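You operate a simulated robot arm through the tools that you are given. There is no shell and no other tool. Be economical: measure what you need, move in short steps, check, and stop when the job is done.

Carry out the task below with a simulated two-armed robot. There is one attempt and no reset: what you move stays moved.

TASK
Push carton 29 to the end of the rollers and strap it firm.
Fine: slide the guide bar forward; set the tension dial before you pull the blue lever down.
Where things are to end (x, y in the base frame): carton within 45 mm of [1060, 540].

The check looks at the end state, three seconds after you hand in, the way a careful person would. Anything else that was tipped, shoved, dropped, spilled or broken makes it a failure.

THE ROBOT
Two 7-joint arms with two-finger parallel grippers on one trunk, on a base that drives. Base frame: it is fixed to the floor where the robot stands at the start and does not move with it; the origin is under the middle of the robot, x ahead of it, y to its left, z up. Lengths are in mm, angles in degrees, forces in N, time in s.
The left shoulder is at the start at [50, 158, 983], the right one opposite. With the tool pointing down near the work surface each hand reaches from about 100 to 600 mm from the robot's upright axis, wherever it stands, measured 20 degrees to its own side. Places, roughly: blue guide bar [1300, 0, 800]; blue press lever [800, 800, 1000]; large carton [1000, 1250, 500]; tension dial [800, 800, 800]. Payload 3.91 kg a hand.
Tool frame (each hand has its own): the origin (TCP) lies between the finger pads and is the grasp point; the fingertips stand 30 mm ahead of it; z points along the fingers, y is the line along which they close. Largest opening 110 mm; finger width 20, thickness 10; the body of the gripper, 48 by 112 mm, starts 55 mm behind the TCP.
Orientation is told as [roll, pitch, yaw] about the base's x, y, z axes, in that order, counted from this pose: with the fingers straight down and closing along the base's y, the tool's x points along the base's -x, its y along +y and its z along -z.

THE INTERFACE
- The arms move only by the tool apply_moves. It takes "left_deltas", "right_deltas" or both (then of equal length, played together; a hand with none holds still); each is a list of rows, each a list of 6 numbers: the shift along the tool's x, y, z in mm, then the turn, a rotation vector about the tool's x, y, z in degrees. In form: [[dx, dy, dz, ax, ay, az], ...]. A call has 1 to 10 rows; each row shifts and turns the commanded pose from where the row before left it, along the tool's axes as they then stand. "left_grip" and "right_grip" are, for a hand that has rows, the finger opening in mm, from 0 to 110, set as the call begins (left out, the last holds). Rows are played at 5 a second. More than 50 mm and 8.6 degrees between two rows, or a gripper value outside its range, and nothing of the call is played. Where a pose cannot be reached the arm comes as near as it can. A force on the tool above 80 N (or 10 N above the force at the start of the call, whichever is more), or a blocked arm, ends the call early, and 0.2 s more pass. Each finger travels about 153 mm/s and halts on what it meets, pressing with about 24 N; the grip force reading is that of the motor and also rises with nothing between the fingers. The clock runs only during rows and for 0.2 s after the last one: add rows that do not move to give the fingers time. The reply holds the time, the measured pose of the TCP, the force on the tool along the base axes, the opening and the grip force, in the units named above and with some noise, with the torque about the TCP (base axes, N m) and any sound that the robot's microphone picked up.
- Cameras (640 x 400 px; columns grow to the right, rows downward): "scene" is now at [133.3, -3.4, 1144.8]; the picture's right is [-0.03, -1.00, 0.00], its down [-0.35, 0.01, -0.93] and it looks along [0.93, -0.03, -0.35] (base axes); focal length 285 px, centre (320, 200). "left" rides on the left gripper at [72, -17, -103] in its tool frame; the picture's right is [0.23, 0.97, 0.00], its down [-0.76, 0.18, -0.62] and it looks along [-0.61, 0.14, 0.78] (tool axes); focal length 222 px, centre (320, 200). "right" rides on the right gripper at [72, 17, -103] in its tool frame; the picture's right is [-0.23, 0.97, 0.00], its down [-0.76, -0.18, -0.62] and it looks along [-0.61, -0.14, 0.78] (tool axes); focal length 222 px, centre (320, 200). There is no depth. A picture from a camera that has moved, and an enlarged one, comes with that camera's place and axes in the base frame and with its lens.
- capture(camera): a new picture of that camera. No time passes.
- lift_body(by): slides the trunk up (or, below 0, down) by that many mm; the arms and the scene camera ride with it, the base frame stays. It gives what a move gives, with no picture.
- base_move(legs): drives the robot by 1 to 6 legs, each [ahead, turn to the left] in mm and degrees, along the robot's own axes; the way and the turn of a leg run together, so that a leg with both is an arc; at most 1500 mm and 180 degrees a leg. The arms and the cameras ride along, it lands a little off, and it stops where it bumps. It gives what a move gives.
- turn_head(pan, tilt): turns the head with the scene camera to pan (to the left, within 80 degrees either way) and tilt (down, from -29 to 69), counted from straight ahead of the robot. It gives what a move gives.
- enlarge(camera, box): a new picture of the part [left, top, right, bottom] of that camera's present view, enlarged. No time passes.
- close_job(): hands the job in; it is judged then, once.

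Work in short steps. Places have to be worked out from the pictures, the camera data and where the tool is seen: move nearer, look again, correct. Check each grasp and each placing, and mend what went wrong. You have 120 turns and 88 pictures in all, those below and enlarged ones among them. Open the grippers and draw the arms clear of the work before you hand the job in, unless the task says otherwise; then end with one line.

The tools are called after "Emit:" as name(argument=value, ...) on one line, values as JSON. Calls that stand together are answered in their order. apply_moves: Moves the arms, as the interface text tells. Its arguments: {"type":"object","properties":{"left_deltas":{"type":"array"},"left_grip":{"type":"number"},"right_deltas":{"type":"array"},"right_grip":{"type":"number"}},"required":[]} The other tools are called the same way: lift_body (by) slides the trunk up or down; base_move (legs) drives the base; turn_head (pan, tilt) turns the head that bears the scene camera; capture (camera) takes a picture; enlarge (camera, box) takes an enlarged picture of a part of a camera's view; close_job () hands the job in.

At the start:

```text
clock: 0.0
left_tool_pos: [394.9, 75.4, 1006.5]
left_orientation: [0.1, 0.1, 0.1]
left_ft_force: [0.7, 0.1, -0.4]
left_wrist_torque: [0.03, -0.01, 0.01]
left_opening: 110.1
left_finger_force: 0.1
right_tool_pos: [474.1, -277.5, 998.1]
right_orientation: [0.1, 0.1, -0.1]
right_ft_force: [0.9, -0.8, 0.2]
right_wrist_torque: [0.0, 0.03, 0.0]
right_opening: 110.0
right_finger_force: 0.1
trunk travel left (down, up): [-225.0, 257.0]
robot x, y, heading: [0.9, -2.1, 0.2]
head pan, tilt: [-1.9, 20.8]
```

scene: 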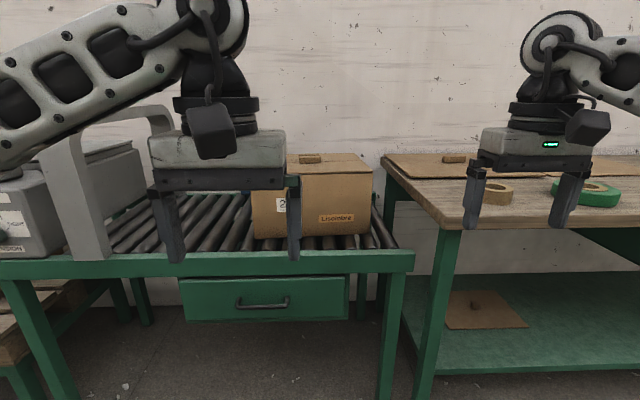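
right: 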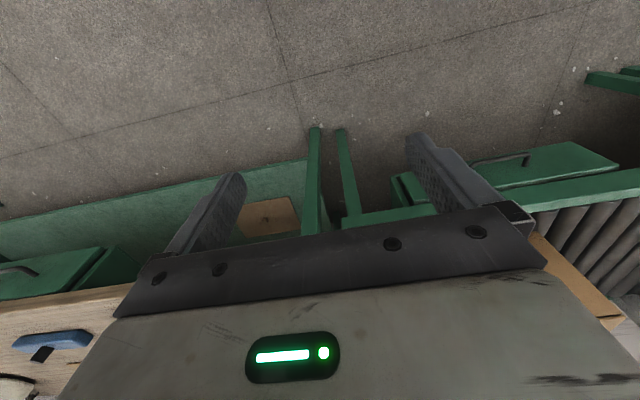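
left: 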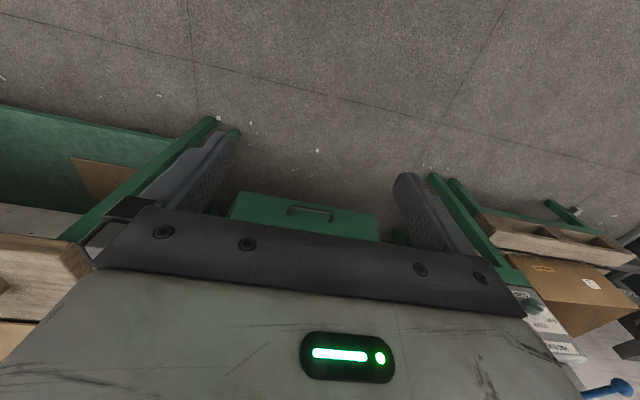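

The first pictures show a carton on the rollers, a machine to the left and a bench to the right. I turn the head left to see the machine, dial and lever.

Emit:
turn_head(pan=40, tilt=22)

Emit:
enlarge(camera="scene", box=[0, 0, 640, 400])

```text
clock: 1.1
left_tool_pos: [396.5, 75.6, 1006.0]
left_orientation: [-0.1, 0.0, 0.1]
left_ft_force: [-0.7, 0.3, 1.0]
left_wrist_torque: [-0.02, -0.03, -0.02]
left_opening: 109.8
left_finger_force: 0.0
right_tool_pos: [474.7, -276.5, 998.2]
right_orientation: [0.0, 0.0, 0.0]
right_ft_force: [-0.6, -0.1, -0.5]
right_wrist_torque: [-0.01, 0.02, -0.03]
right_opening: 109.9
right_finger_force: 0.0
trunk travel left (down, up): [-225.0, 257.0]
robot x, y, heading: [0.5, 2.6, 0.1]
head pan, tilt: [40.0, 22.0]
```

```text
1.00 times, centred on (320, 200) of scene (not enlarged: the box is as wide or as high as the picture)
camera zoom: at [111.4, 59.4, 1142.9], right [0.64, -0.77, 0.0], down [-0.29, -0.24, -0.93], along [0.71, 0.6, -0.37], focal length 285 px, centre (320, 200)
```

zoom: 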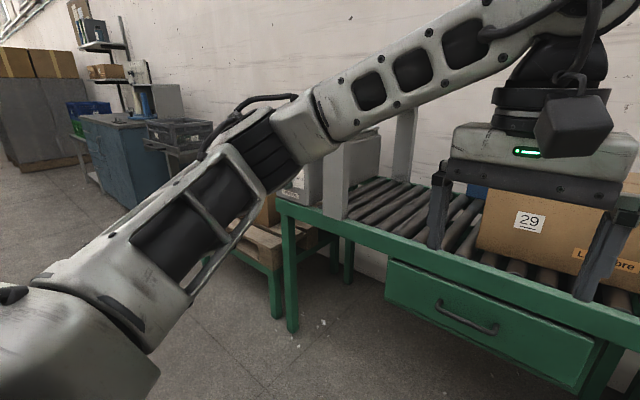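

The left arm hides the machine; the table edge seems to be at about x 730, so I lower the left hand in free space ahead of the table and look again.

Emit:
apply_moves(left_deltas=[[20, 0, 45, 0, 0, 0], [20, 0, 45, 0, 0, 0], [20, 0, 45, 0, 0, 0], [20, 0, 45, 0, 0, 0], [0, 0, 45, 0, 0, 0], [0, 0, 45, 0, 0, 0]])

Emit:
capture(camera="scene")

```text
clock: 2.5
left_tool_pos: [315.3, 75.3, 736.3]
left_orientation: [0.0, 0.0, 0.0]
left_ft_force: [-0.5, 0.3, 0.5]
left_wrist_torque: [0.01, -0.01, -0.02]
left_opening: 109.8
left_finger_force: 0.0
right_tool_pos: [475.7, -276.4, 998.6]
right_orientation: [0.0, 0.0, 0.1]
right_ft_force: [0.1, 0.6, 0.0]
right_wrist_torque: [-0.02, -0.03, 0.0]
right_opening: 110.2
right_finger_force: 0.0
trunk travel left (down, up): [-225.0, 257.0]
robot x, y, heading: [3.3, -0.9, -0.0]
head pan, tilt: [40.0, 22.0]
```

```text
83 pictures are left
camera scene: at [111.4, 59.5, 1142.9], right [0.64, -0.77, 0.0], down [-0.29, -0.24, -0.93], along [0.71, 0.6, -0.37], focal length 285 px, centre (320, 200)
```

scene: 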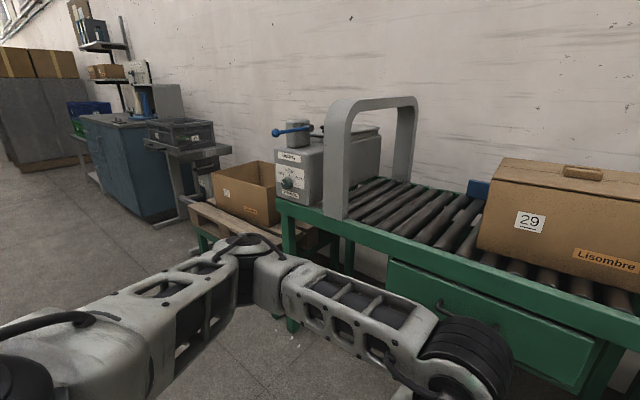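

Now the machine, arch, dial and blue lever are clear. I enlarge the machine and the rollers.

Emit:
enlarge(camera="scene", box=[250, 100, 410, 225])

Emit:
enlarge(camera="scene", box=[400, 130, 640, 300])

```text
3.20 times, centred on (330, 162) of scene
camera zoom: at [111.4, 59.5, 1142.9], right [0.64, -0.77, 0.0], down [-0.29, -0.24, -0.93], along [0.71, 0.6, -0.37], focal length 913 px, centre (288, 320)
```

zoom: 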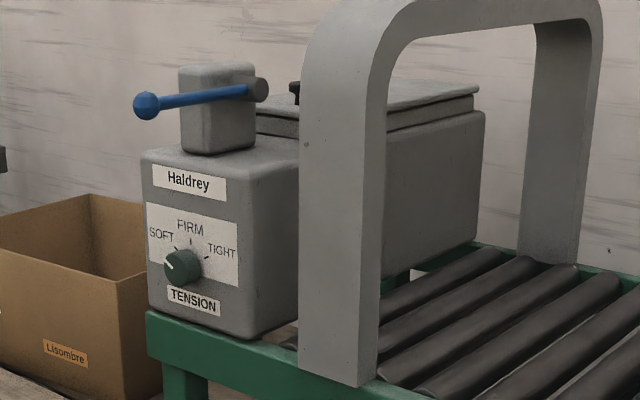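

```text
2.35 times, centred on (520, 215) of scene
camera zoom: at [111.4, 59.5, 1142.9], right [0.64, -0.77, 0.0], down [-0.29, -0.24, -0.93], along [0.71, 0.6, -0.37], focal length 672 px, centre (-151, 165)
```

zoom: 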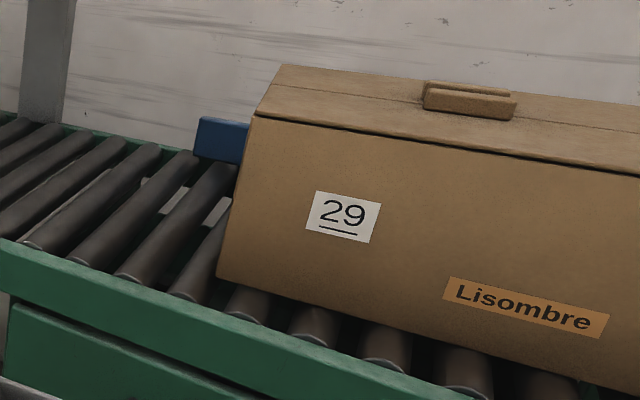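

The dial has SOFT/FIRM/TIGHT with its pointer left of SOFT; the blue guide bar peeks out behind the carton. I raise the trunk and look straight ahead to see the guide bar.

Emit:
lift_body(by=250)

Emit:
turn_head(pan=10, tilt=30)

Emit:
capture(camera="scene")

```text
clock: 5.1
left_tool_pos: [315.1, 75.3, 985.5]
left_orientation: [0.0, -0.1, 0.0]
left_ft_force: [-0.7, 1.4, -0.1]
left_wrist_torque: [-0.01, 0.0, 0.03]
left_opening: 110.1
left_finger_force: 0.0
right_tool_pos: [475.0, -276.4, 1248.7]
right_orientation: [0.0, 0.0, 0.0]
right_ft_force: [-0.4, -0.4, 0.0]
right_wrist_torque: [0.0, 0.0, 0.02]
right_opening: 109.9
right_finger_force: 0.0
trunk travel left (down, up): [-475.0, 7.0]
robot x, y, heading: [3.6, 0.3, 0.0]
head pan, tilt: [40.0, 22.0]
```

```text
clock: 6.0
left_tool_pos: [316.2, 75.8, 985.2]
left_orientation: [0.0, 0.0, 0.1]
left_ft_force: [0.6, 0.1, -0.3]
left_wrist_torque: [0.01, 0.0, 0.0]
left_opening: 109.8
left_finger_force: 0.0
right_tool_pos: [474.6, -277.3, 1248.6]
right_orientation: [-0.1, 0.0, 0.0]
right_ft_force: [-0.1, -0.1, -0.4]
right_wrist_torque: [0.01, 0.0, -0.04]
right_opening: 109.7
right_finger_force: 0.0
trunk travel left (down, up): [-475.0, 7.0]
robot x, y, heading: [3.4, 0.4, 0.1]
head pan, tilt: [10.0, 30.0]
```

```text
80 pictures are left
camera scene: at [129.3, 15.6, 1380.1], right [0.17, -0.98, 0.0], down [-0.49, -0.09, -0.87], along [0.85, 0.15, -0.5], focal length 285 px, centre (320, 200)
```

scene: 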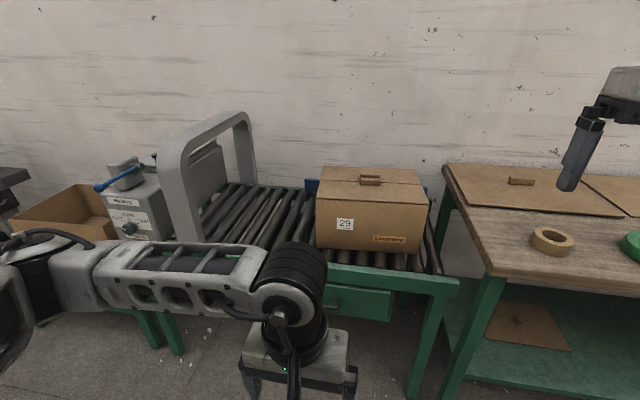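

Emit:
enlarge(camera="scene", box=[270, 140, 470, 290])

Emit:
enlarge(camera="scene", box=[80, 110, 280, 260])

```text
2.67 times, centred on (370, 215) of scene
camera zoom: at [129.3, 15.6, 1380.1], right [0.17, -0.98, 0.0], down [-0.49, -0.09, -0.87], along [0.85, 0.15, -0.5], focal length 761 px, centre (187, 160)
```

zoom: 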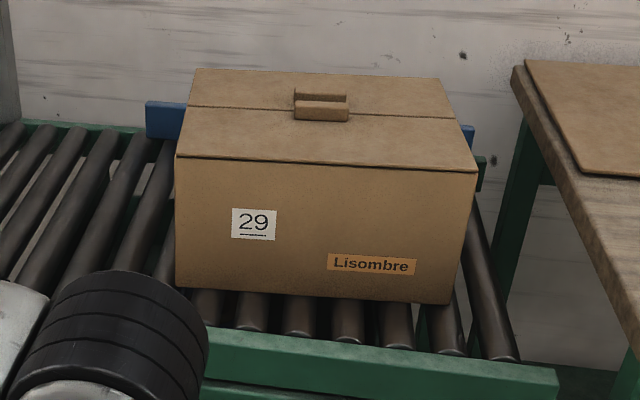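

```text
2.67 times, centred on (180, 185) of scene
camera zoom: at [129.3, 15.6, 1380.1], right [0.17, -0.98, 0.0], down [-0.49, -0.09, -0.87], along [0.85, 0.15, -0.5], focal length 761 px, centre (693, 240)
```

zoom: 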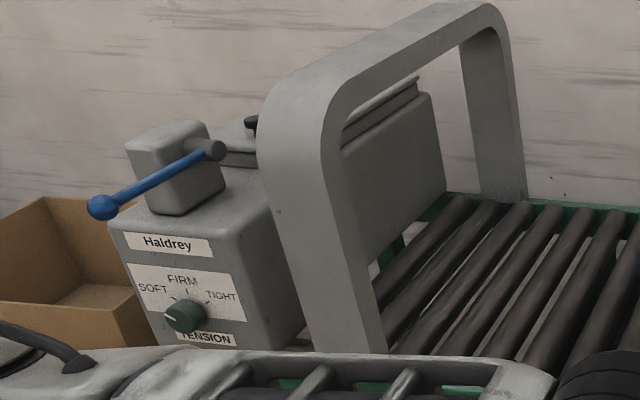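

I judge the carton about x 890–1155, y −180–165, rollers at z ≈ 740 with the frame's front edge at x ≈ 800, and the arch leg near (790, 556). I raise the left hand and drive 350 mm ahead to inspect the guide bar from above.

Emit:
apply_moves(left_deltas=[[0, 0, -45, 0, 0, 0], [0, 0, -45, 0, 0, 0], [0, 0, -45, 0, 0, 0], [0, 0, -45, 0, 0, 0], [0, 0, -30, 0, 0, 0]])

Emit:
base_move(legs=[[350, 0]])

Emit:
turn_head(pan=0, tilt=45)

Emit:
capture(camera="scene")

Emit:
capture(camera="left")

```text
clock: 7.2
left_tool_pos: [314.1, 74.7, 1197.8]
left_orientation: [0.0, 0.0, 0.1]
left_ft_force: [0.7, -0.2, 0.4]
left_wrist_torque: [0.03, -0.01, 0.0]
left_opening: 110.1
left_finger_force: 0.1
right_tool_pos: [474.4, -277.4, 1248.0]
right_orientation: [0.0, 0.1, 0.1]
right_ft_force: [-0.4, 0.0, 0.3]
right_wrist_torque: [-0.02, 0.01, -0.03]
right_opening: 110.3
right_finger_force: 0.1
trunk travel left (down, up): [-475.0, 7.0]
robot x, y, heading: [-0.1, 4.0, -0.1]
head pan, tilt: [10.0, 30.0]
```

```text
clock: 9.5
left_tool_pos: [664.8, 73.8, 1195.5]
left_orientation: [0.0, 0.0, 0.0]
left_ft_force: [-0.2, -0.5, 0.5]
left_wrist_torque: [0.03, 0.01, -0.04]
left_opening: 110.1
left_finger_force: 0.1
right_tool_pos: [823.4, -276.9, 1248.4]
right_orientation: [0.0, 0.0, 0.0]
right_ft_force: [-0.1, 0.2, 0.3]
right_wrist_torque: [0.0, 0.04, 0.0]
right_opening: 109.9
right_finger_force: 0.1
trunk travel left (down, up): [-475.0, 7.0]
robot x, y, heading: [344.4, -1.7, -0.1]
head pan, tilt: [10.0, 30.0]
```

```text
clock: 10.3
left_tool_pos: [664.1, 74.8, 1197.7]
left_orientation: [0.0, -0.1, 0.0]
left_ft_force: [-0.2, 0.1, -0.2]
left_wrist_torque: [0.01, 0.01, 0.0]
left_opening: 110.1
left_finger_force: 0.1
right_tool_pos: [823.0, -277.1, 1248.1]
right_orientation: [0.0, 0.0, -0.1]
right_ft_force: [-0.2, 0.2, 0.5]
right_wrist_torque: [0.0, -0.01, -0.01]
right_opening: 109.8
right_finger_force: 0.0
trunk travel left (down, up): [-475.0, 7.0]
robot x, y, heading: [349.3, -0.8, -0.0]
head pan, tilt: [0.0, 45.0]
```

```text
77 pictures are left
camera scene: at [470.8, -0.4, 1357.5], right [0.0, -1.0, 0.0], down [-0.71, 0.0, -0.71], along [0.71, 0.0, -0.71], focal length 285 px, centre (320, 200)
```

scene: 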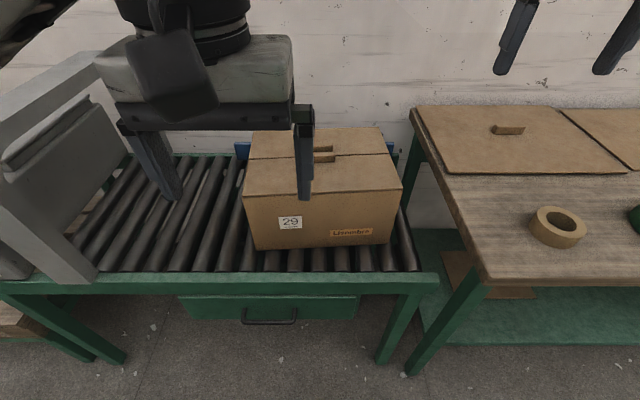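

```text
76 pictures are left
camera left: at [591.6, 57.6, 1299.1], right [-0.23, 0.97, 0.0], down [0.76, 0.18, 0.62], along [0.61, 0.14, -0.78], focal length 222 px, centre (320, 200)
```

left: 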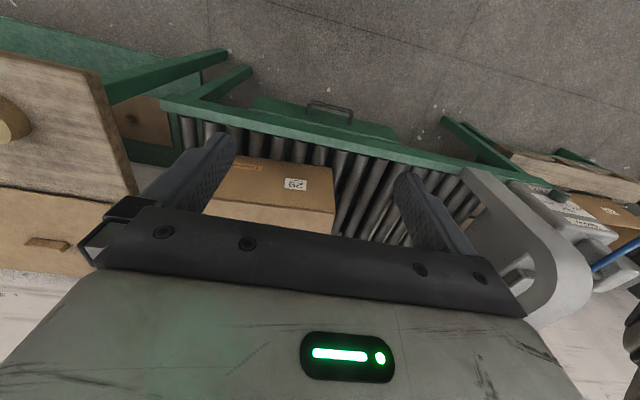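

The hand blocks the view; I draw it back and down (still clear of the table), then look again.

Emit:
apply_moves(left_deltas=[[40, 0, 0, 0, 0, 0], [40, 0, 20, 0, 0, 0], [10, 0, 45, 0, 0, 0], [0, 0, 45, 0, 0, 0], [0, 20, 45, 0, 0, 0], [0, 40, 45, 0, 0, 0], [0, 40, 0, 0, 0, 0]])

Emit:
enlarge(camera="scene", box=[160, 90, 480, 290])

```text
refused: row 6 steps farther than a row can; nothing moved
```

```text
2.00 times, centred on (320, 190) of scene
camera zoom: at [470.8, -0.4, 1357.5], right [0.0, -1.0, 0.0], down [-0.71, 0.0, -0.71], along [0.71, 0.0, -0.71], focal length 571 px, centre (320, 220)
```

zoom: 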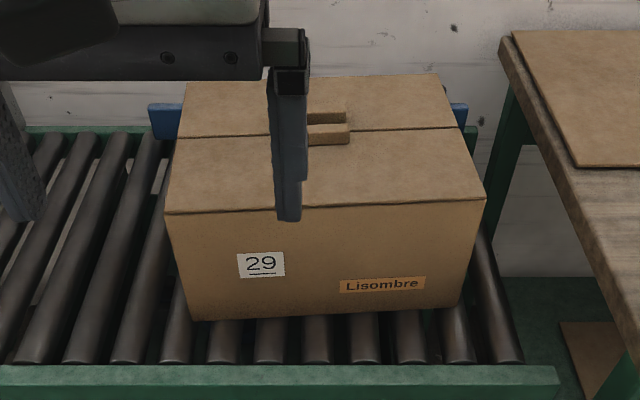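

The step was too long (limit 50 mm combined). I repeat with shorter rows.

Emit:
apply_moves(left_deltas=[[40, 0, 0, 0, 0, 0], [40, 0, 20, 0, 0, 0], [10, 0, 45, 0, 0, 0], [0, 0, 45, 0, 0, 0], [0, 20, 45, 0, 0, 0], [0, 20, 45, 0, 0, 0], [0, 45, 0, 0, 0, 0]])

Emit:
enlarge(camera="scene", box=[160, 90, 480, 290])

Emit:
enlarge(camera="scene", box=[0, 20, 320, 220])

```text
clock: 11.9
left_tool_pos: [598.1, 148.6, 990.3]
left_orientation: [0.0, 0.0, -0.2]
left_ft_force: [0.3, -0.6, 0.4]
left_wrist_torque: [0.01, 0.03, 0.02]
left_opening: 110.1
left_finger_force: 0.1
left hand out of reach, approached as far as the arm can: row 5, 6, 7
right_tool_pos: [822.6, -277.2, 1249.3]
right_orientation: [-0.1, 0.0, -0.1]
right_ft_force: [0.0, 0.7, -0.3]
right_wrist_torque: [-0.05, -0.04, -0.02]
right_opening: 109.7
right_finger_force: 0.0
trunk travel left (down, up): [-475.0, 7.0]
robot x, y, heading: [350.5, 3.0, -0.2]
head pan, tilt: [0.0, 45.0]
```

```text
2.00 times, centred on (320, 190) of scene
camera zoom: at [470.5, 0.5, 1357.5], right [0.0, -1.0, 0.0], down [-0.71, 0.0, -0.71], along [0.71, 0.0, -0.71], focal length 571 px, centre (320, 220)
```

zoom: 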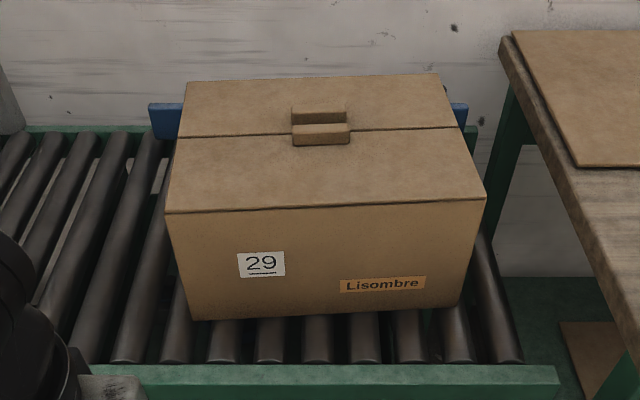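

```text
2.00 times, centred on (160, 120) of scene
camera zoom: at [470.5, 0.5, 1357.5], right [0.0, -1.0, 0.0], down [-0.71, 0.0, -0.71], along [0.71, 0.0, -0.71], focal length 571 px, centre (640, 360)
```

zoom: 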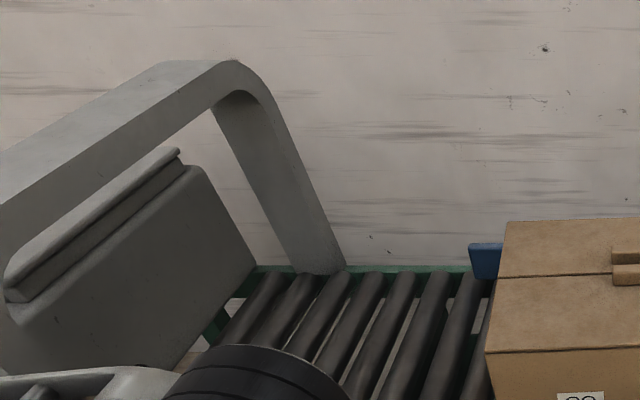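

I now estimate the carton centre at about (1038, 1), yaw +3.8°, size about 345×256×200; the bar is at x≈1285, y −245..285, z 750–820. I zoom in on the bar's visible ends for its mounting.

Emit:
enlarge(camera="scene", box=[210, 125, 274, 165])

Emit:
enlarge(camera="scene", box=[370, 125, 434, 165])

```text
10.00 times, centred on (242, 145) of scene
camera zoom: at [470.5, 0.5, 1357.5], right [0.0, -1.0, 0.0], down [-0.71, 0.0, -0.71], along [0.71, 0.0, -0.71], focal length 2854 px, centre (1100, 750)
```

zoom: 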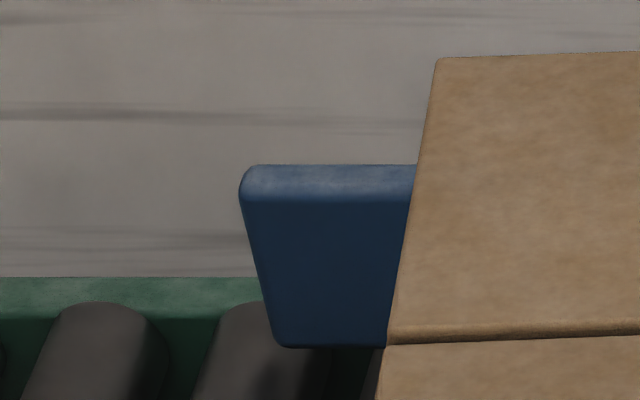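

```text
10.00 times, centred on (402, 145) of scene
camera zoom: at [470.5, 0.5, 1357.5], right [0.0, -1.0, 0.0], down [-0.71, 0.0, -0.71], along [0.71, 0.0, -0.71], focal length 2854 px, centre (-500, 750)
```

zoom: 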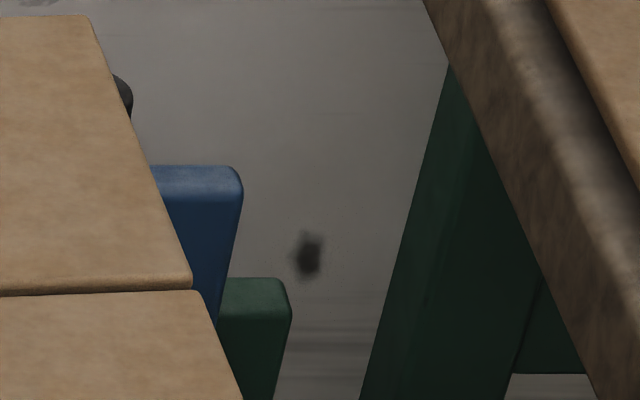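

A dark knob peeks out behind the carton near y≈−200, z≈845. I drive a bit nearer and bring the right hand over the carton (well above) to look down at the bar with its camera.

Emit:
base_move(legs=[[130, 0]])

Emit:
apply_moves(right_deltas=[[-30, 30, 0, 0, 0, 0], [-30, 30, 0, 0, 0, 0], [-30, 30, 0, 0, 0, 0], [-10, 20, 0, 0, 0, 0]])

Emit:
capture(camera="right")

```text
clock: 13.1
left_tool_pos: [728.7, 147.9, 989.8]
left_orientation: [0.1, 0.2, -0.2]
left_ft_force: [0.5, 0.4, 0.1]
left_wrist_torque: [0.01, 0.05, -0.01]
left_opening: 109.9
left_finger_force: 0.0
right_tool_pos: [951.9, -277.8, 1247.6]
right_orientation: [0.0, -0.1, -0.1]
right_ft_force: [0.3, -1.2, -0.3]
right_wrist_torque: [0.02, 0.02, -0.03]
right_opening: 110.1
right_finger_force: 0.0
trunk travel left (down, up): [-475.0, 7.0]
robot x, y, heading: [476.0, 0.7, -0.1]
head pan, tilt: [0.0, 45.0]
```

```text
clock: 14.1
left_tool_pos: [727.9, 147.2, 990.7]
left_orientation: [-0.1, 0.1, -0.1]
left_ft_force: [0.1, -0.5, 1.1]
left_wrist_torque: [0.0, 0.04, -0.01]
left_opening: 109.9
left_finger_force: 0.1
right_tool_pos: [1050.6, -167.6, 1249.2]
right_orientation: [-0.1, -0.1, -0.1]
right_ft_force: [-0.1, 1.1, -0.8]
right_wrist_torque: [-0.01, -0.03, -0.03]
right_opening: 110.1
right_finger_force: 0.1
trunk travel left (down, up): [-475.0, 7.0]
robot x, y, heading: [480.1, 2.4, -0.2]
head pan, tilt: [0.0, 45.0]
```

```text
70 pictures are left
camera right: at [978.9, -149.8, 1352.8], right [0.23, 0.97, 0.0], down [0.76, -0.18, 0.62], along [0.61, -0.14, -0.78], focal length 222 px, centre (320, 200)
```

right: 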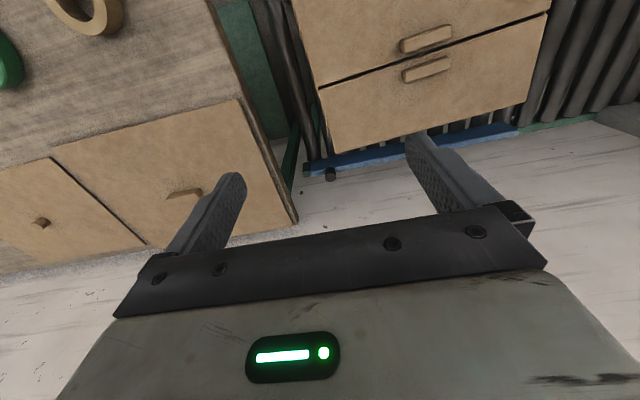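

Emit:
enlarge(camera="right", box=[280, 90, 408, 200])

Emit:
enlarge(camera="right", box=[400, 60, 560, 180])

```text
3.64 times, centred on (344, 145) of right
camera zoom: at [978.9, -149.8, 1352.8], right [0.23, 0.97, 0.0], down [0.76, -0.18, 0.62], along [0.61, -0.14, -0.78], focal length 808 px, centre (233, 400)
```

zoom: 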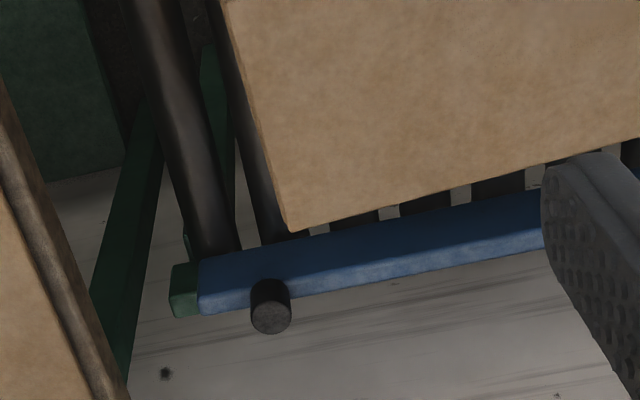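

```text
3.33 times, centred on (480, 120) of right
camera zoom: at [978.9, -149.8, 1352.8], right [0.23, 0.97, 0.0], down [0.76, -0.18, 0.62], along [0.61, -0.14, -0.78], focal length 740 px, centre (-213, 467)
```

zoom: 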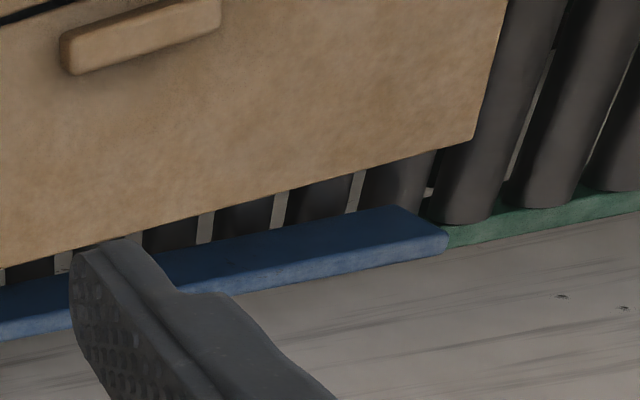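

There is an upright dark peg at about (1305, −195, z 820–848) on the bar's right end — its handle. It is far, so I look straight down to see how much floor clearance the base has to the table.

Emit:
turn_head(pan=0, tilt=69)

Emit:
capture(camera="scene")

```text
clock: 15.0
left_tool_pos: [726.8, 148.0, 990.5]
left_orientation: [0.0, 0.0, 0.0]
left_ft_force: [0.7, 0.4, 0.6]
left_wrist_torque: [0.01, 0.0, 0.0]
left_opening: 110.1
left_finger_force: 0.1
right_tool_pos: [1051.1, -168.3, 1249.5]
right_orientation: [0.0, 0.0, 0.0]
right_ft_force: [0.1, 0.6, -0.1]
right_wrist_torque: [0.05, -0.02, -0.02]
right_opening: 110.0
right_finger_force: 0.1
trunk travel left (down, up): [-475.0, 7.0]
robot x, y, heading: [477.1, -0.5, -0.3]
head pan, tilt: [0.0, 68.8]
```

```text
67 pictures are left
camera scene: at [573.6, -0.7, 1328.6], right [0.0, -1.0, 0.0], down [-0.93, 0.0, -0.36], along [0.36, 0.0, -0.93], focal length 285 px, centre (320, 200)
```

scene: 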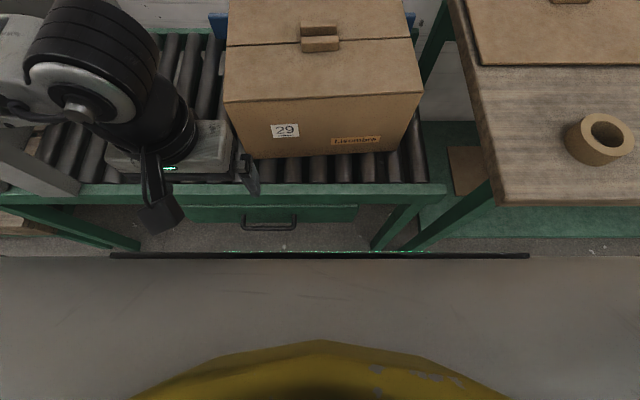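

The base's front edge seems close to the table, but its height is unclear. I back off 300 mm, lower the trunk 200 mm and look down again to get its true extent.

Emit:
base_move(legs=[[-300, 0]])

Emit:
lift_body(by=-220)

Emit:
capture(camera="scene")

```text
clock: 17.1
left_tool_pos: [427.3, 148.8, 991.0]
left_orientation: [0.1, 0.1, -0.3]
left_ft_force: [0.5, -0.9, -0.6]
left_wrist_torque: [-0.01, -0.01, 0.0]
left_opening: 109.9
left_finger_force: 0.1
right_tool_pos: [750.8, -168.9, 1248.9]
right_orientation: [0.0, -0.1, -0.2]
right_ft_force: [0.4, 0.6, -0.5]
right_wrist_torque: [-0.01, -0.01, -0.01]
right_opening: 110.0
right_finger_force: 0.0
trunk travel left (down, up): [-475.0, 7.0]
robot x, y, heading: [181.2, 2.8, -0.3]
head pan, tilt: [0.0, 68.8]
```

```text
clock: 19.4
left_tool_pos: [427.0, 148.0, 770.2]
left_orientation: [0.0, 0.0, -0.2]
left_ft_force: [0.5, -0.1, -0.4]
left_wrist_torque: [0.02, 0.02, -0.03]
left_opening: 110.0
left_finger_force: 0.1
right_tool_pos: [750.6, -167.9, 1027.8]
right_orientation: [0.0, 0.0, -0.2]
right_ft_force: [0.3, 1.2, -0.3]
right_wrist_torque: [0.03, 0.0, 0.04]
right_opening: 110.0
right_finger_force: 0.0
trunk travel left (down, up): [-255.0, 227.0]
robot x, y, heading: [176.7, -1.2, -0.2]
head pan, tilt: [0.0, 68.8]
```

```text
66 pictures are left
camera scene: at [273.6, -0.1, 1108.6], right [0.0, -1.0, 0.0], down [-0.93, 0.0, -0.36], along [0.36, 0.0, -0.93], focal length 285 px, centre (320, 200)
```

scene: 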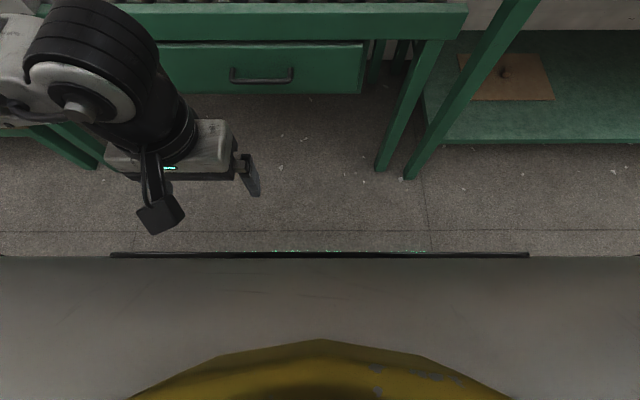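

The dark strip is the robot's own chest, so the base has more room than feared (front < 290 mm ahead of the axis). Plan: push the carton first with the right hand turned 90° (both fingertips on the carton's right face). I turn the right hand and tuck the left hand up and inward.

Emit:
apply_moves(right_deltas=[[0, 0, 0, 0, 0, -8.5], [0, 0, 0, 0, 0, -8.5], [0, 0, 0, 0, 0, -8.5], [0, 0, 0, 0, 0, -8.5], [0, 0, 0, 0, 0, -8.5], [0, 0, 0, 0, 0, -8.5], [0, 0, 0, 0, 0, -8.5], [0, 0, 0, 0, 0, -8.5], [0, 0, 0, 0, 0, -8.5], [0, 0, 0, 0, 0, -8.5]], left_deltas=[[0, 0, -40, 0, 0, 0], [0, 0, -40, 0, 0, 0], [0, -30, -30, 0, 0, 0], [0, -40, -20, 0, 0, 0], [0, 0, 0, 0, 0, 0], [0, 0, 0, 0, 0, 0], [0, 0, 0, 0, 0, 0], [0, 0, 0, 0, 0, 0], [0, 0, 0, 0, 0, 0], [0, 0, 0, 0, 0, 0]])

Emit:
apply_moves(right_deltas=[[0, 0, 0, 0, 0, -5], [0, 0, 0, 0, 0, 0]])

```text
clock: 21.6
left_tool_pos: [433.3, 76.2, 900.8]
left_orientation: [0.0, 0.1, -0.3]
left_ft_force: [0.5, 0.0, 0.0]
left_wrist_torque: [-0.02, -0.04, 0.01]
left_opening: 110.1
left_finger_force: 0.0
left hand out of reach, approached as far as the arm can: row 1
right_tool_pos: [534.4, -79.6, 986.6]
right_orientation: [0.0, 0.1, 79.1]
right_ft_force: [0.0, -0.9, 0.2]
right_wrist_torque: [-0.02, 0.0, 0.02]
right_opening: 109.9
right_finger_force: 0.0
right hand out of reach, approached as far as the arm can: row 3, 4, 5, 6, 7, 8, 9, 10
trunk travel left (down, up): [-255.0, 227.0]
robot x, y, heading: [177.4, 1.0, -0.4]
head pan, tilt: [0.0, 68.8]
```

```text
clock: 22.2
left_tool_pos: [433.6, 76.4, 899.9]
left_orientation: [0.0, 0.1, -0.2]
left_ft_force: [-0.4, -0.3, 0.0]
left_wrist_torque: [0.04, -0.03, 0.01]
left_opening: 110.0
left_finger_force: 0.1
right_tool_pos: [515.0, -72.5, 984.3]
right_orientation: [-0.1, 0.0, 84.0]
right_ft_force: [0.2, -0.1, 0.7]
right_wrist_torque: [-0.02, -0.04, 0.0]
right_opening: 110.0
right_finger_force: 0.0
right hand out of reach, approached as far as the arm can: row 1
trunk travel left (down, up): [-255.0, 227.0]
robot x, y, heading: [177.7, 0.2, -0.3]
head pan, tilt: [0.0, 68.8]
```

Turning the right wrist costs too much reach, so I return it to yaw 0 and will push with the open finger's outer side instead.

Emit:
apply_moves(right_deltas=[[0, -10, -5, 0, 0, 8.4], [0, -10, -5, 0, 0, 8.4], [0, -10, -5, 0, 0, 8.4], [0, -10, -5, 0, 0, 8.4], [0, 0, 0, 0, 0, 8.4], [0, 0, 0, 0, 0, 8.4], [0, 0, 0, 0, 0, 8.4], [0, 0, 0, 0, 0, 8.4], [0, 0, 0, 0, 0, 8.4], [0, 0, 0, 0, 0, 8.4]])

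```text
clock: 24.4
left_tool_pos: [433.6, 76.6, 900.6]
left_orientation: [0.1, 0.1, -0.2]
left_ft_force: [-0.9, -0.6, 0.9]
left_wrist_torque: [-0.06, -0.03, 0.01]
left_opening: 110.1
left_finger_force: 0.1
right_tool_pos: [552.4, -84.2, 1004.2]
right_orientation: [0.0, -0.1, -0.1]
right_ft_force: [-0.4, -0.3, -0.1]
right_wrist_torque: [0.02, 0.03, -0.02]
right_opening: 109.8
right_finger_force: 0.1
trunk travel left (down, up): [-255.0, 227.0]
robot x, y, heading: [175.4, 2.4, 0.1]
head pan, tilt: [0.0, 68.8]
```

Bench top is about z 855 with its left edge at y≈−312, so the gap right of the carton is ~130 mm: I'll push with closed fingers, palm above the carton top. I shift the right hand to y≈−235, close it, and drive ahead 340 mm.

Emit:
apply_moves(right_deltas=[[0, -45, -5, 0, 0, 0], [0, -45, -5, 0, 0, 0], [0, -45, 0, 0, 0, 0], [0, -20, 0, 0, 0, 0], [0, 0, 0, 0, 0, 0]], right_grip=0)

Emit:
base_move(legs=[[340, 0]])

Emit:
turn_head(pan=-8, tilt=45)

Emit:
capture(camera="scene")

```text
clock: 25.6
left_tool_pos: [432.8, 76.4, 900.0]
left_orientation: [-0.1, 0.2, -0.2]
left_ft_force: [0.5, 0.0, -0.4]
left_wrist_torque: [0.02, 0.0, 0.02]
left_opening: 110.1
left_finger_force: 0.0
right_tool_pos: [552.4, -239.3, 1012.8]
right_orientation: [0.0, 0.0, 0.2]
right_ft_force: [-0.3, 0.4, 0.0]
right_wrist_torque: [-0.03, -0.02, -0.01]
right_opening: 0.0
right_finger_force: 24.3
trunk travel left (down, up): [-255.0, 227.0]
robot x, y, heading: [180.1, 0.1, -0.2]
head pan, tilt: [0.0, 68.8]
```

```text
clock: 27.8
left_tool_pos: [774.1, 76.3, 900.0]
left_orientation: [0.1, 0.1, 0.0]
left_ft_force: [0.8, -0.5, 0.4]
left_wrist_torque: [-0.01, -0.03, -0.01]
left_opening: 109.9
left_finger_force: 0.1
right_tool_pos: [894.3, -237.5, 1013.6]
right_orientation: [0.0, 0.0, 0.2]
right_ft_force: [-0.5, 0.2, 0.6]
right_wrist_torque: [-0.02, -0.01, 0.03]
right_opening: 0.0
right_finger_force: 24.5
trunk travel left (down, up): [-255.0, 227.0]
robot x, y, heading: [514.6, -1.9, -0.1]
head pan, tilt: [0.0, 68.8]
```

```text
clock: 28.7
left_tool_pos: [774.5, 75.8, 899.3]
left_orientation: [0.0, 0.1, -0.1]
left_ft_force: [0.2, -0.2, 0.0]
left_wrist_torque: [0.0, 0.02, 0.01]
left_opening: 109.8
left_finger_force: 0.0
right_tool_pos: [894.3, -238.3, 1013.8]
right_orientation: [0.0, 0.0, 0.2]
right_ft_force: [0.7, -0.5, 0.3]
right_wrist_torque: [-0.03, -0.01, 0.01]
right_opening: 0.0
right_finger_force: 23.7
trunk travel left (down, up): [-255.0, 227.0]
robot x, y, heading: [516.4, -0.3, 0.1]
head pan, tilt: [-8.0, 45.0]
```

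```text
65 pictures are left
camera scene: at [639.2, -12.1, 1137.4], right [-0.14, -0.99, 0.0], down [-0.7, 0.1, -0.71], along [0.7, -0.1, -0.71], focal length 285 px, centre (320, 200)
```

scene: 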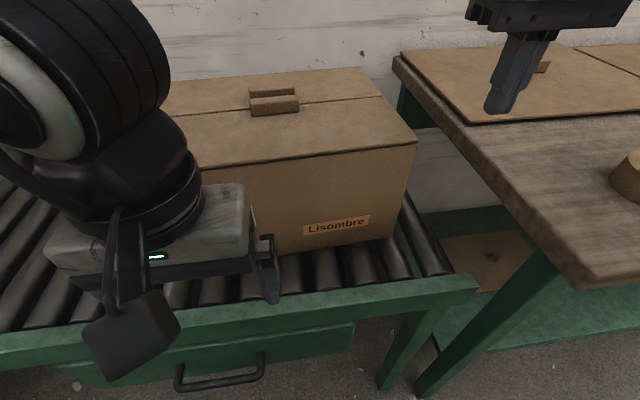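

Clear so far. I move the right hand forward to x≈1022, then down beside the carton's right face.

Emit:
apply_moves(right_deltas=[[-45, 0, 0, 0, 0, 0], [-45, 0, 0, 0, 0, 0], [-38, 0, 0, 0, 0, 0], [0, 0, 40, 0, 0, 0], [0, 0, 40, 0, 0, 0], [0, 0, 32, 0, 0, 0], [0, 0, 0, 0, 0, 0]])

Emit:
capture(camera="scene")

```text
clock: 30.3
left_tool_pos: [774.3, 75.1, 900.5]
left_orientation: [0.0, 0.1, -0.1]
left_ft_force: [-0.2, 0.2, 0.5]
left_wrist_torque: [0.03, 0.01, 0.01]
left_opening: 109.7
left_finger_force: 0.0
right_tool_pos: [1021.9, -237.8, 900.3]
right_orientation: [0.0, -0.1, 0.1]
right_ft_force: [-0.7, -0.4, -0.1]
right_wrist_torque: [0.02, -0.04, 0.02]
right_opening: 0.0
right_finger_force: 24.1
trunk travel left (down, up): [-255.0, 227.0]
robot x, y, heading: [520.4, 1.1, -0.2]
head pan, tilt: [-8.0, 45.0]
```

```text
64 pictures are left
camera scene: at [639.2, -12.1, 1137.4], right [-0.14, -0.99, 0.0], down [-0.7, 0.1, -0.71], along [0.7, -0.1, -0.71], focal length 285 px, centre (320, 200)
```

scene: 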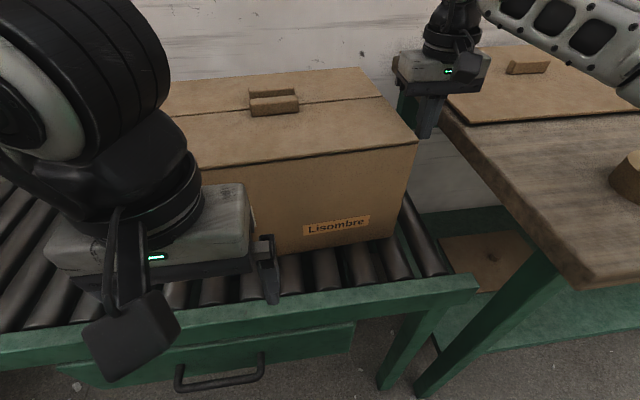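

In place. I push left in gentle steps and watch the force.

Emit:
apply_moves(right_deltas=[[0, 20, 0, 0, 0, 0], [0, 20, 0, 0, 0, 0], [0, 15, 0, 0, 0, 0], [0, 15, 0, 0, 0, 0], [0, 15, 0, 0, 0, 0], [0, 15, 0, 0, 0, 0], [0, 15, 0, 0, 0, 0], [0, 15, 0, 0, 0, 0]])

Emit:
capture(camera="scene")

```text
clock: 32.1
left_tool_pos: [774.0, 75.3, 900.2]
left_orientation: [0.1, 0.2, 0.0]
left_ft_force: [-0.1, 0.4, 0.5]
left_wrist_torque: [0.0, -0.02, 0.02]
left_opening: 110.0
left_finger_force: 0.0
right_tool_pos: [1022.8, -107.4, 901.6]
right_orientation: [0.1, 0.1, 0.3]
right_ft_force: [-0.8, -1.3, -0.6]
right_wrist_torque: [-0.01, 0.01, -0.01]
right_opening: 0.0
right_finger_force: 24.6
trunk travel left (down, up): [-255.0, 227.0]
robot x, y, heading: [517.4, 1.8, -0.0]
head pan, tilt: [-8.0, 45.0]
```

```text
63 pictures are left
camera scene: at [639.2, -12.1, 1137.4], right [-0.14, -0.99, 0.0], down [-0.7, 0.1, -0.71], along [0.7, -0.1, -0.71], focal length 285 px, centre (320, 200)
```

scene: 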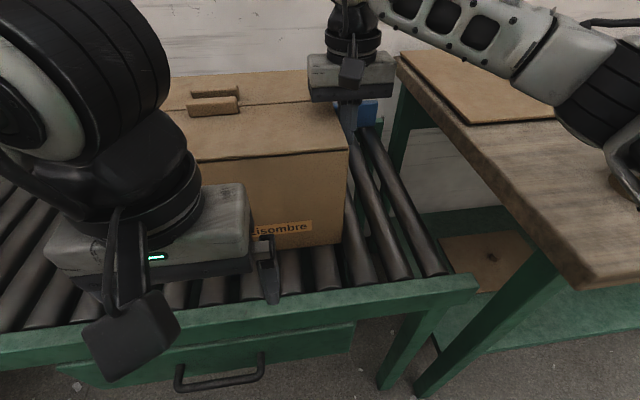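

The carton slides with almost no force. I continue slowly.

Emit:
apply_moves(right_deltas=[[0, 15, 0, 0, 0, 0], [0, 15, 0, 0, 0, 0], [0, 15, 0, 0, 0, 0], [0, 15, 0, 0, 0, 0], [0, 15, 0, 0, 0, 0], [0, 15, 0, 0, 0, 0], [0, 15, 0, 0, 0, 0], [0, 15, 0, 0, 0, 0], [0, 15, 0, 0, 0, 0], [0, 8, 0, 0, 0, 0]])

Emit:
turn_head(pan=10, tilt=45)

Emit:
capture(camera="scene")

```text
clock: 34.3
left_tool_pos: [774.9, 76.0, 900.3]
left_orientation: [0.1, 0.0, 0.0]
left_ft_force: [0.1, 0.0, -0.4]
left_wrist_torque: [-0.01, 0.0, 0.0]
left_opening: 109.9
left_finger_force: 0.0
right_tool_pos: [1020.6, 34.9, 901.0]
right_orientation: [0.0, -0.1, 0.2]
right_ft_force: [-0.6, -3.9, 0.7]
right_wrist_torque: [0.1, -0.02, -0.02]
right_opening: 0.0
right_finger_force: 24.0
trunk travel left (down, up): [-255.0, 227.0]
robot x, y, heading: [516.4, 2.0, -0.1]
head pan, tilt: [-8.0, 45.0]
```

```text
clock: 35.1
left_tool_pos: [774.3, 76.8, 900.9]
left_orientation: [0.1, 0.1, 0.0]
left_ft_force: [0.7, -0.1, 0.3]
left_wrist_torque: [0.0, 0.01, 0.0]
left_opening: 110.0
left_finger_force: 0.1
right_tool_pos: [1020.5, 35.3, 901.1]
right_orientation: [0.1, 0.0, 0.2]
right_ft_force: [-0.1, -3.2, 1.0]
right_wrist_torque: [0.03, 0.0, -0.03]
right_opening: 0.0
right_finger_force: 24.0
trunk travel left (down, up): [-255.0, 227.0]
robot x, y, heading: [520.7, -2.2, 0.1]
head pan, tilt: [10.0, 45.0]
```

```text
62 pictures are left
camera scene: at [638.8, 13.0, 1137.4], right [0.17, -0.99, 0.0], down [-0.7, -0.12, -0.71], along [0.7, 0.12, -0.71], focal length 285 px, centre (320, 200)
```

scene: 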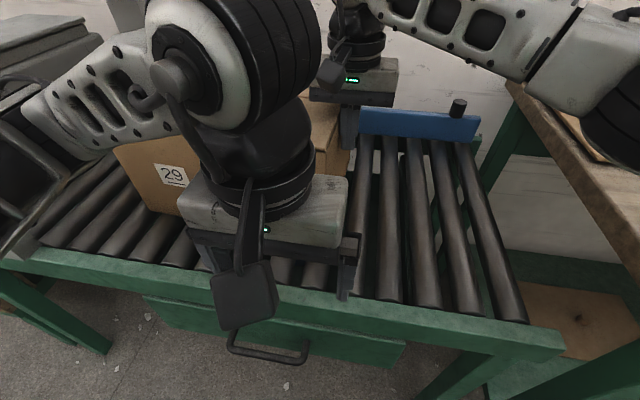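

The blue bar with its upright peg is now visible. The left arm blocks the carton, so I use the left camera to check the carton's yaw.

Emit:
capture(camera="left")

Emit:
enlarge(camera="scene", box=[340, 80, 500, 180])

```text
61 pictures are left
camera left: at [701.9, 58.0, 1003.1], right [-0.23, 0.97, 0.0], down [0.76, 0.18, 0.62], along [0.61, 0.14, -0.78], focal length 222 px, centre (320, 200)
```

left: 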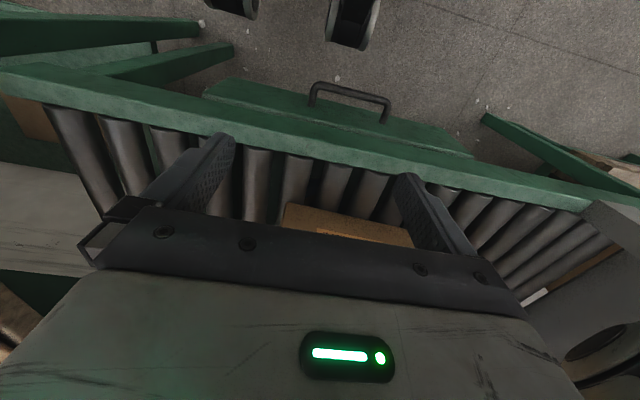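

```text
4.00 times, centred on (420, 130) of scene
camera zoom: at [638.8, 13.0, 1137.4], right [0.17, -0.99, 0.0], down [-0.7, -0.12, -0.71], along [0.7, 0.12, -0.71], focal length 1142 px, centre (-80, 480)
```

zoom: 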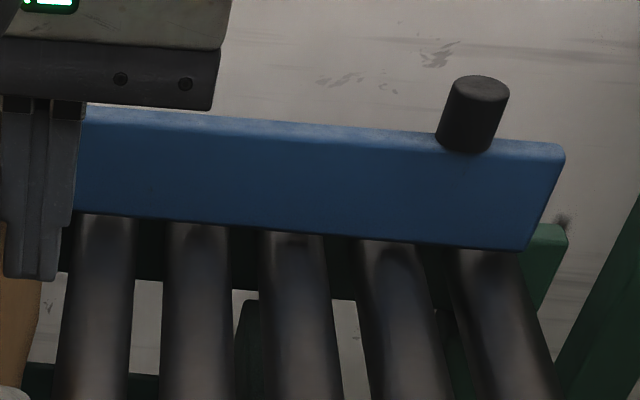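

Yaw looks small. I continue the push to y≈185 with the right hand.

Emit:
apply_moves(right_deltas=[[0, 15, 0, 0, 0, 0], [0, 15, 0, 0, 0, 0], [0, 15, 0, 0, 0, 0], [0, 15, 0, 0, 0, 0], [0, 15, 0, 0, 0, 0], [0, 15, 0, 0, 0, 0], [0, 15, 0, 0, 0, 0], [0, 15, 0, 0, 0, 0], [0, 15, 0, 0, 0, 0], [0, 8, 0, 0, 0, 0]])

Emit:
turn_head(pan=30, tilt=40)

Emit:
capture(camera="scene")

Emit:
capture(camera="left")

```text
clock: 37.3
left_tool_pos: [774.4, 75.0, 899.9]
left_orientation: [0.0, 0.1, -0.1]
left_ft_force: [1.2, 0.5, -0.4]
left_wrist_torque: [0.0, -0.05, -0.02]
left_opening: 109.9
left_finger_force: 0.0
right_tool_pos: [1021.3, 125.8, 901.3]
right_orientation: [0.1, -0.1, 0.3]
right_ft_force: [1.1, 0.1, 1.2]
right_wrist_torque: [0.01, -0.03, 0.01]
right_opening: 0.0
right_finger_force: 24.3
right hand out of reach, approached as far as the arm can: row 7, 8, 9, 10
trunk travel left (down, up): [-255.0, 227.0]
robot x, y, heading: [517.8, 0.8, 0.0]
head pan, tilt: [10.0, 45.0]
```

```text
clock: 38.1
left_tool_pos: [773.4, 75.7, 899.8]
left_orientation: [0.1, 0.0, -0.2]
left_ft_force: [-0.5, 1.4, 0.3]
left_wrist_torque: [0.0, 0.01, 0.01]
left_opening: 110.0
left_finger_force: 0.1
right_tool_pos: [1022.0, 124.2, 901.2]
right_orientation: [0.0, -0.1, 0.2]
right_ft_force: [0.6, -0.1, -0.5]
right_wrist_torque: [0.01, 0.04, 0.02]
right_opening: 0.0
right_finger_force: 24.5
trunk travel left (down, up): [-255.0, 227.0]
robot x, y, heading: [515.0, -2.5, -0.3]
head pan, tilt: [30.0, 40.0]
```

```text
59 pictures are left
camera scene: at [632.4, 41.7, 1144.7], right [0.5, -0.87, 0.0], down [-0.56, -0.32, -0.77], along [0.66, 0.38, -0.64], focal length 285 px, centre (320, 200)
```

scene: 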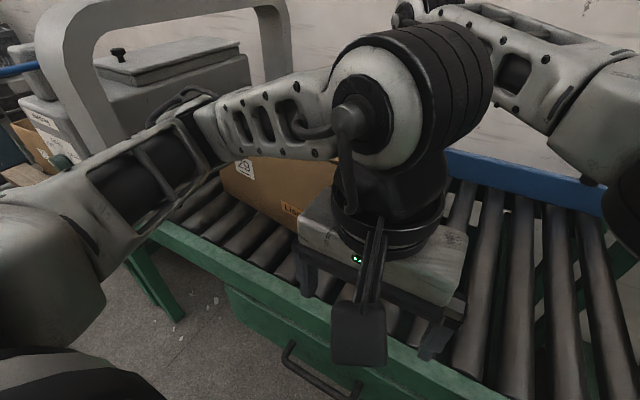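

```text
58 pictures are left
camera left: at [701.9, 58.1, 1003.1], right [-0.23, 0.97, 0.0], down [0.76, 0.18, 0.62], along [0.61, 0.14, -0.78], focal length 222 px, centre (320, 200)
```

left: 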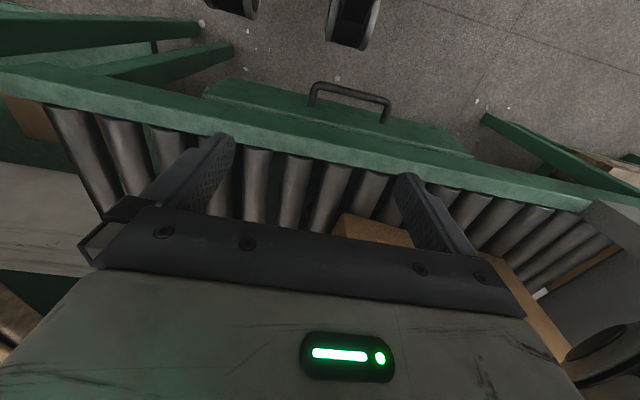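

The right hand is at its side reach with the carton's right face near y≈135. I'll withdraw both hands, step the robot ~330 mm to the left, and continue with the right hand. First, retract the right hand.

Emit:
apply_moves(right_deltas=[[0, -30, 0, 0, 0, 0], [0, -30, -35, 0, 0, 0], [0, -30, -35, 0, 0, 0], [0, -30, -35, 0, 0, 0], [0, -45, 0, 0, 0, 0], [0, -45, 0, 0, 0, 0], [0, -45, 0, 0, 0, 0], [40, -20, 0, 0, 0, 0], [45, 0, 0, 0, 0, 0], [45, 0, 0, 0, 0, 0]])

Emit:
base_move(legs=[[-350, 0]])

Emit:
capture(camera="scene")

```text
clock: 40.4
left_tool_pos: [773.4, 75.3, 900.1]
left_orientation: [-0.1, 0.1, 0.0]
left_ft_force: [-0.2, -0.2, -0.5]
left_wrist_torque: [0.01, -0.01, 0.01]
left_opening: 110.1
left_finger_force: 0.0
right_tool_pos: [890.9, -149.4, 1006.6]
right_orientation: [0.0, 0.0, 0.2]
right_ft_force: [0.1, 0.2, -0.1]
right_wrist_torque: [-0.01, 0.04, 0.0]
right_opening: 0.0
right_finger_force: 24.6
trunk travel left (down, up): [-255.0, 227.0]
robot x, y, heading: [518.4, -2.6, -0.1]
head pan, tilt: [30.0, 40.0]
```

```text
clock: 42.6
left_tool_pos: [422.1, 76.7, 900.1]
left_orientation: [0.0, 0.1, 0.0]
left_ft_force: [-0.3, 1.2, 0.0]
left_wrist_torque: [0.02, 0.01, 0.04]
left_opening: 110.1
left_finger_force: 0.1
right_tool_pos: [541.8, -148.8, 1007.6]
right_orientation: [0.0, -0.1, 0.3]
right_ft_force: [-0.2, 0.5, -0.4]
right_wrist_torque: [-0.01, -0.02, 0.0]
right_opening: 0.0
right_finger_force: 24.2
trunk travel left (down, up): [-255.0, 227.0]
robot x, y, heading: [166.8, 1.4, -0.1]
head pan, tilt: [30.0, 40.0]
```

```text
57 pictures are left
camera scene: at [281.0, 42.2, 1144.7], right [0.5, -0.87, 0.0], down [-0.56, -0.32, -0.77], along [0.66, 0.38, -0.64], focal length 285 px, centre (320, 200)
```

scene: 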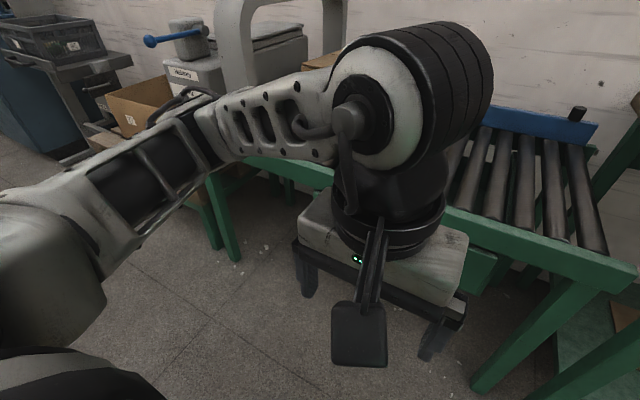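

The left elbow would run into the arch, so I lower the left hand far down in front of the robot to tuck the elbow, then check the view.

Emit:
apply_moves(left_deltas=[[0, 0, 45, 0, 0, 0], [0, 0, 45, 0, 0, 0], [0, 0, 45, 0, 0, 0], [0, 0, 45, 0, 0, 0], [0, 0, 45, 0, 0, 0], [0, 0, 45, 0, 0, 0], [0, 0, 45, 0, 0, 0], [0, 0, 45, 0, 0, 0]], left_grip=0)

Emit:
capture(camera="scene")

```text
clock: 44.4
left_tool_pos: [421.6, 75.3, 540.7]
left_orientation: [0.1, 0.1, -0.2]
left_ft_force: [0.0, -0.2, -0.2]
left_wrist_torque: [-0.01, 0.0, -0.01]
left_opening: 0.0
left_finger_force: 23.9
right_tool_pos: [541.1, -148.4, 1007.6]
right_orientation: [0.0, 0.1, 0.3]
right_ft_force: [-0.3, -0.1, 0.5]
right_wrist_torque: [-0.02, 0.02, 0.01]
right_opening: 0.0
right_finger_force: 23.9
trunk travel left (down, up): [-255.0, 227.0]
robot x, y, heading: [168.1, -0.6, -0.1]
head pan, tilt: [30.0, 40.0]
```

```text
56 pictures are left
camera scene: at [281.1, 42.2, 1144.7], right [0.5, -0.87, 0.0], down [-0.56, -0.32, -0.77], along [0.66, 0.38, -0.64], focal length 285 px, centre (320, 200)
```

scene: 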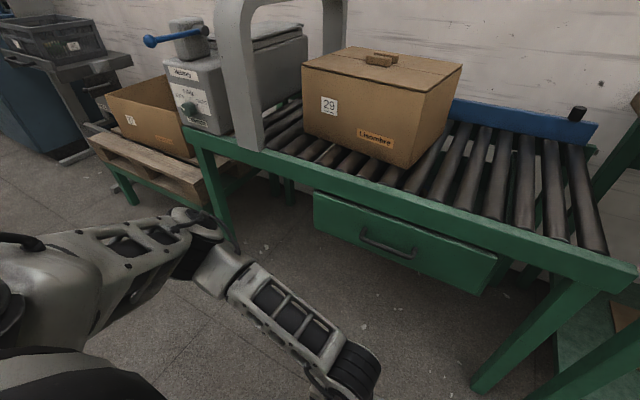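

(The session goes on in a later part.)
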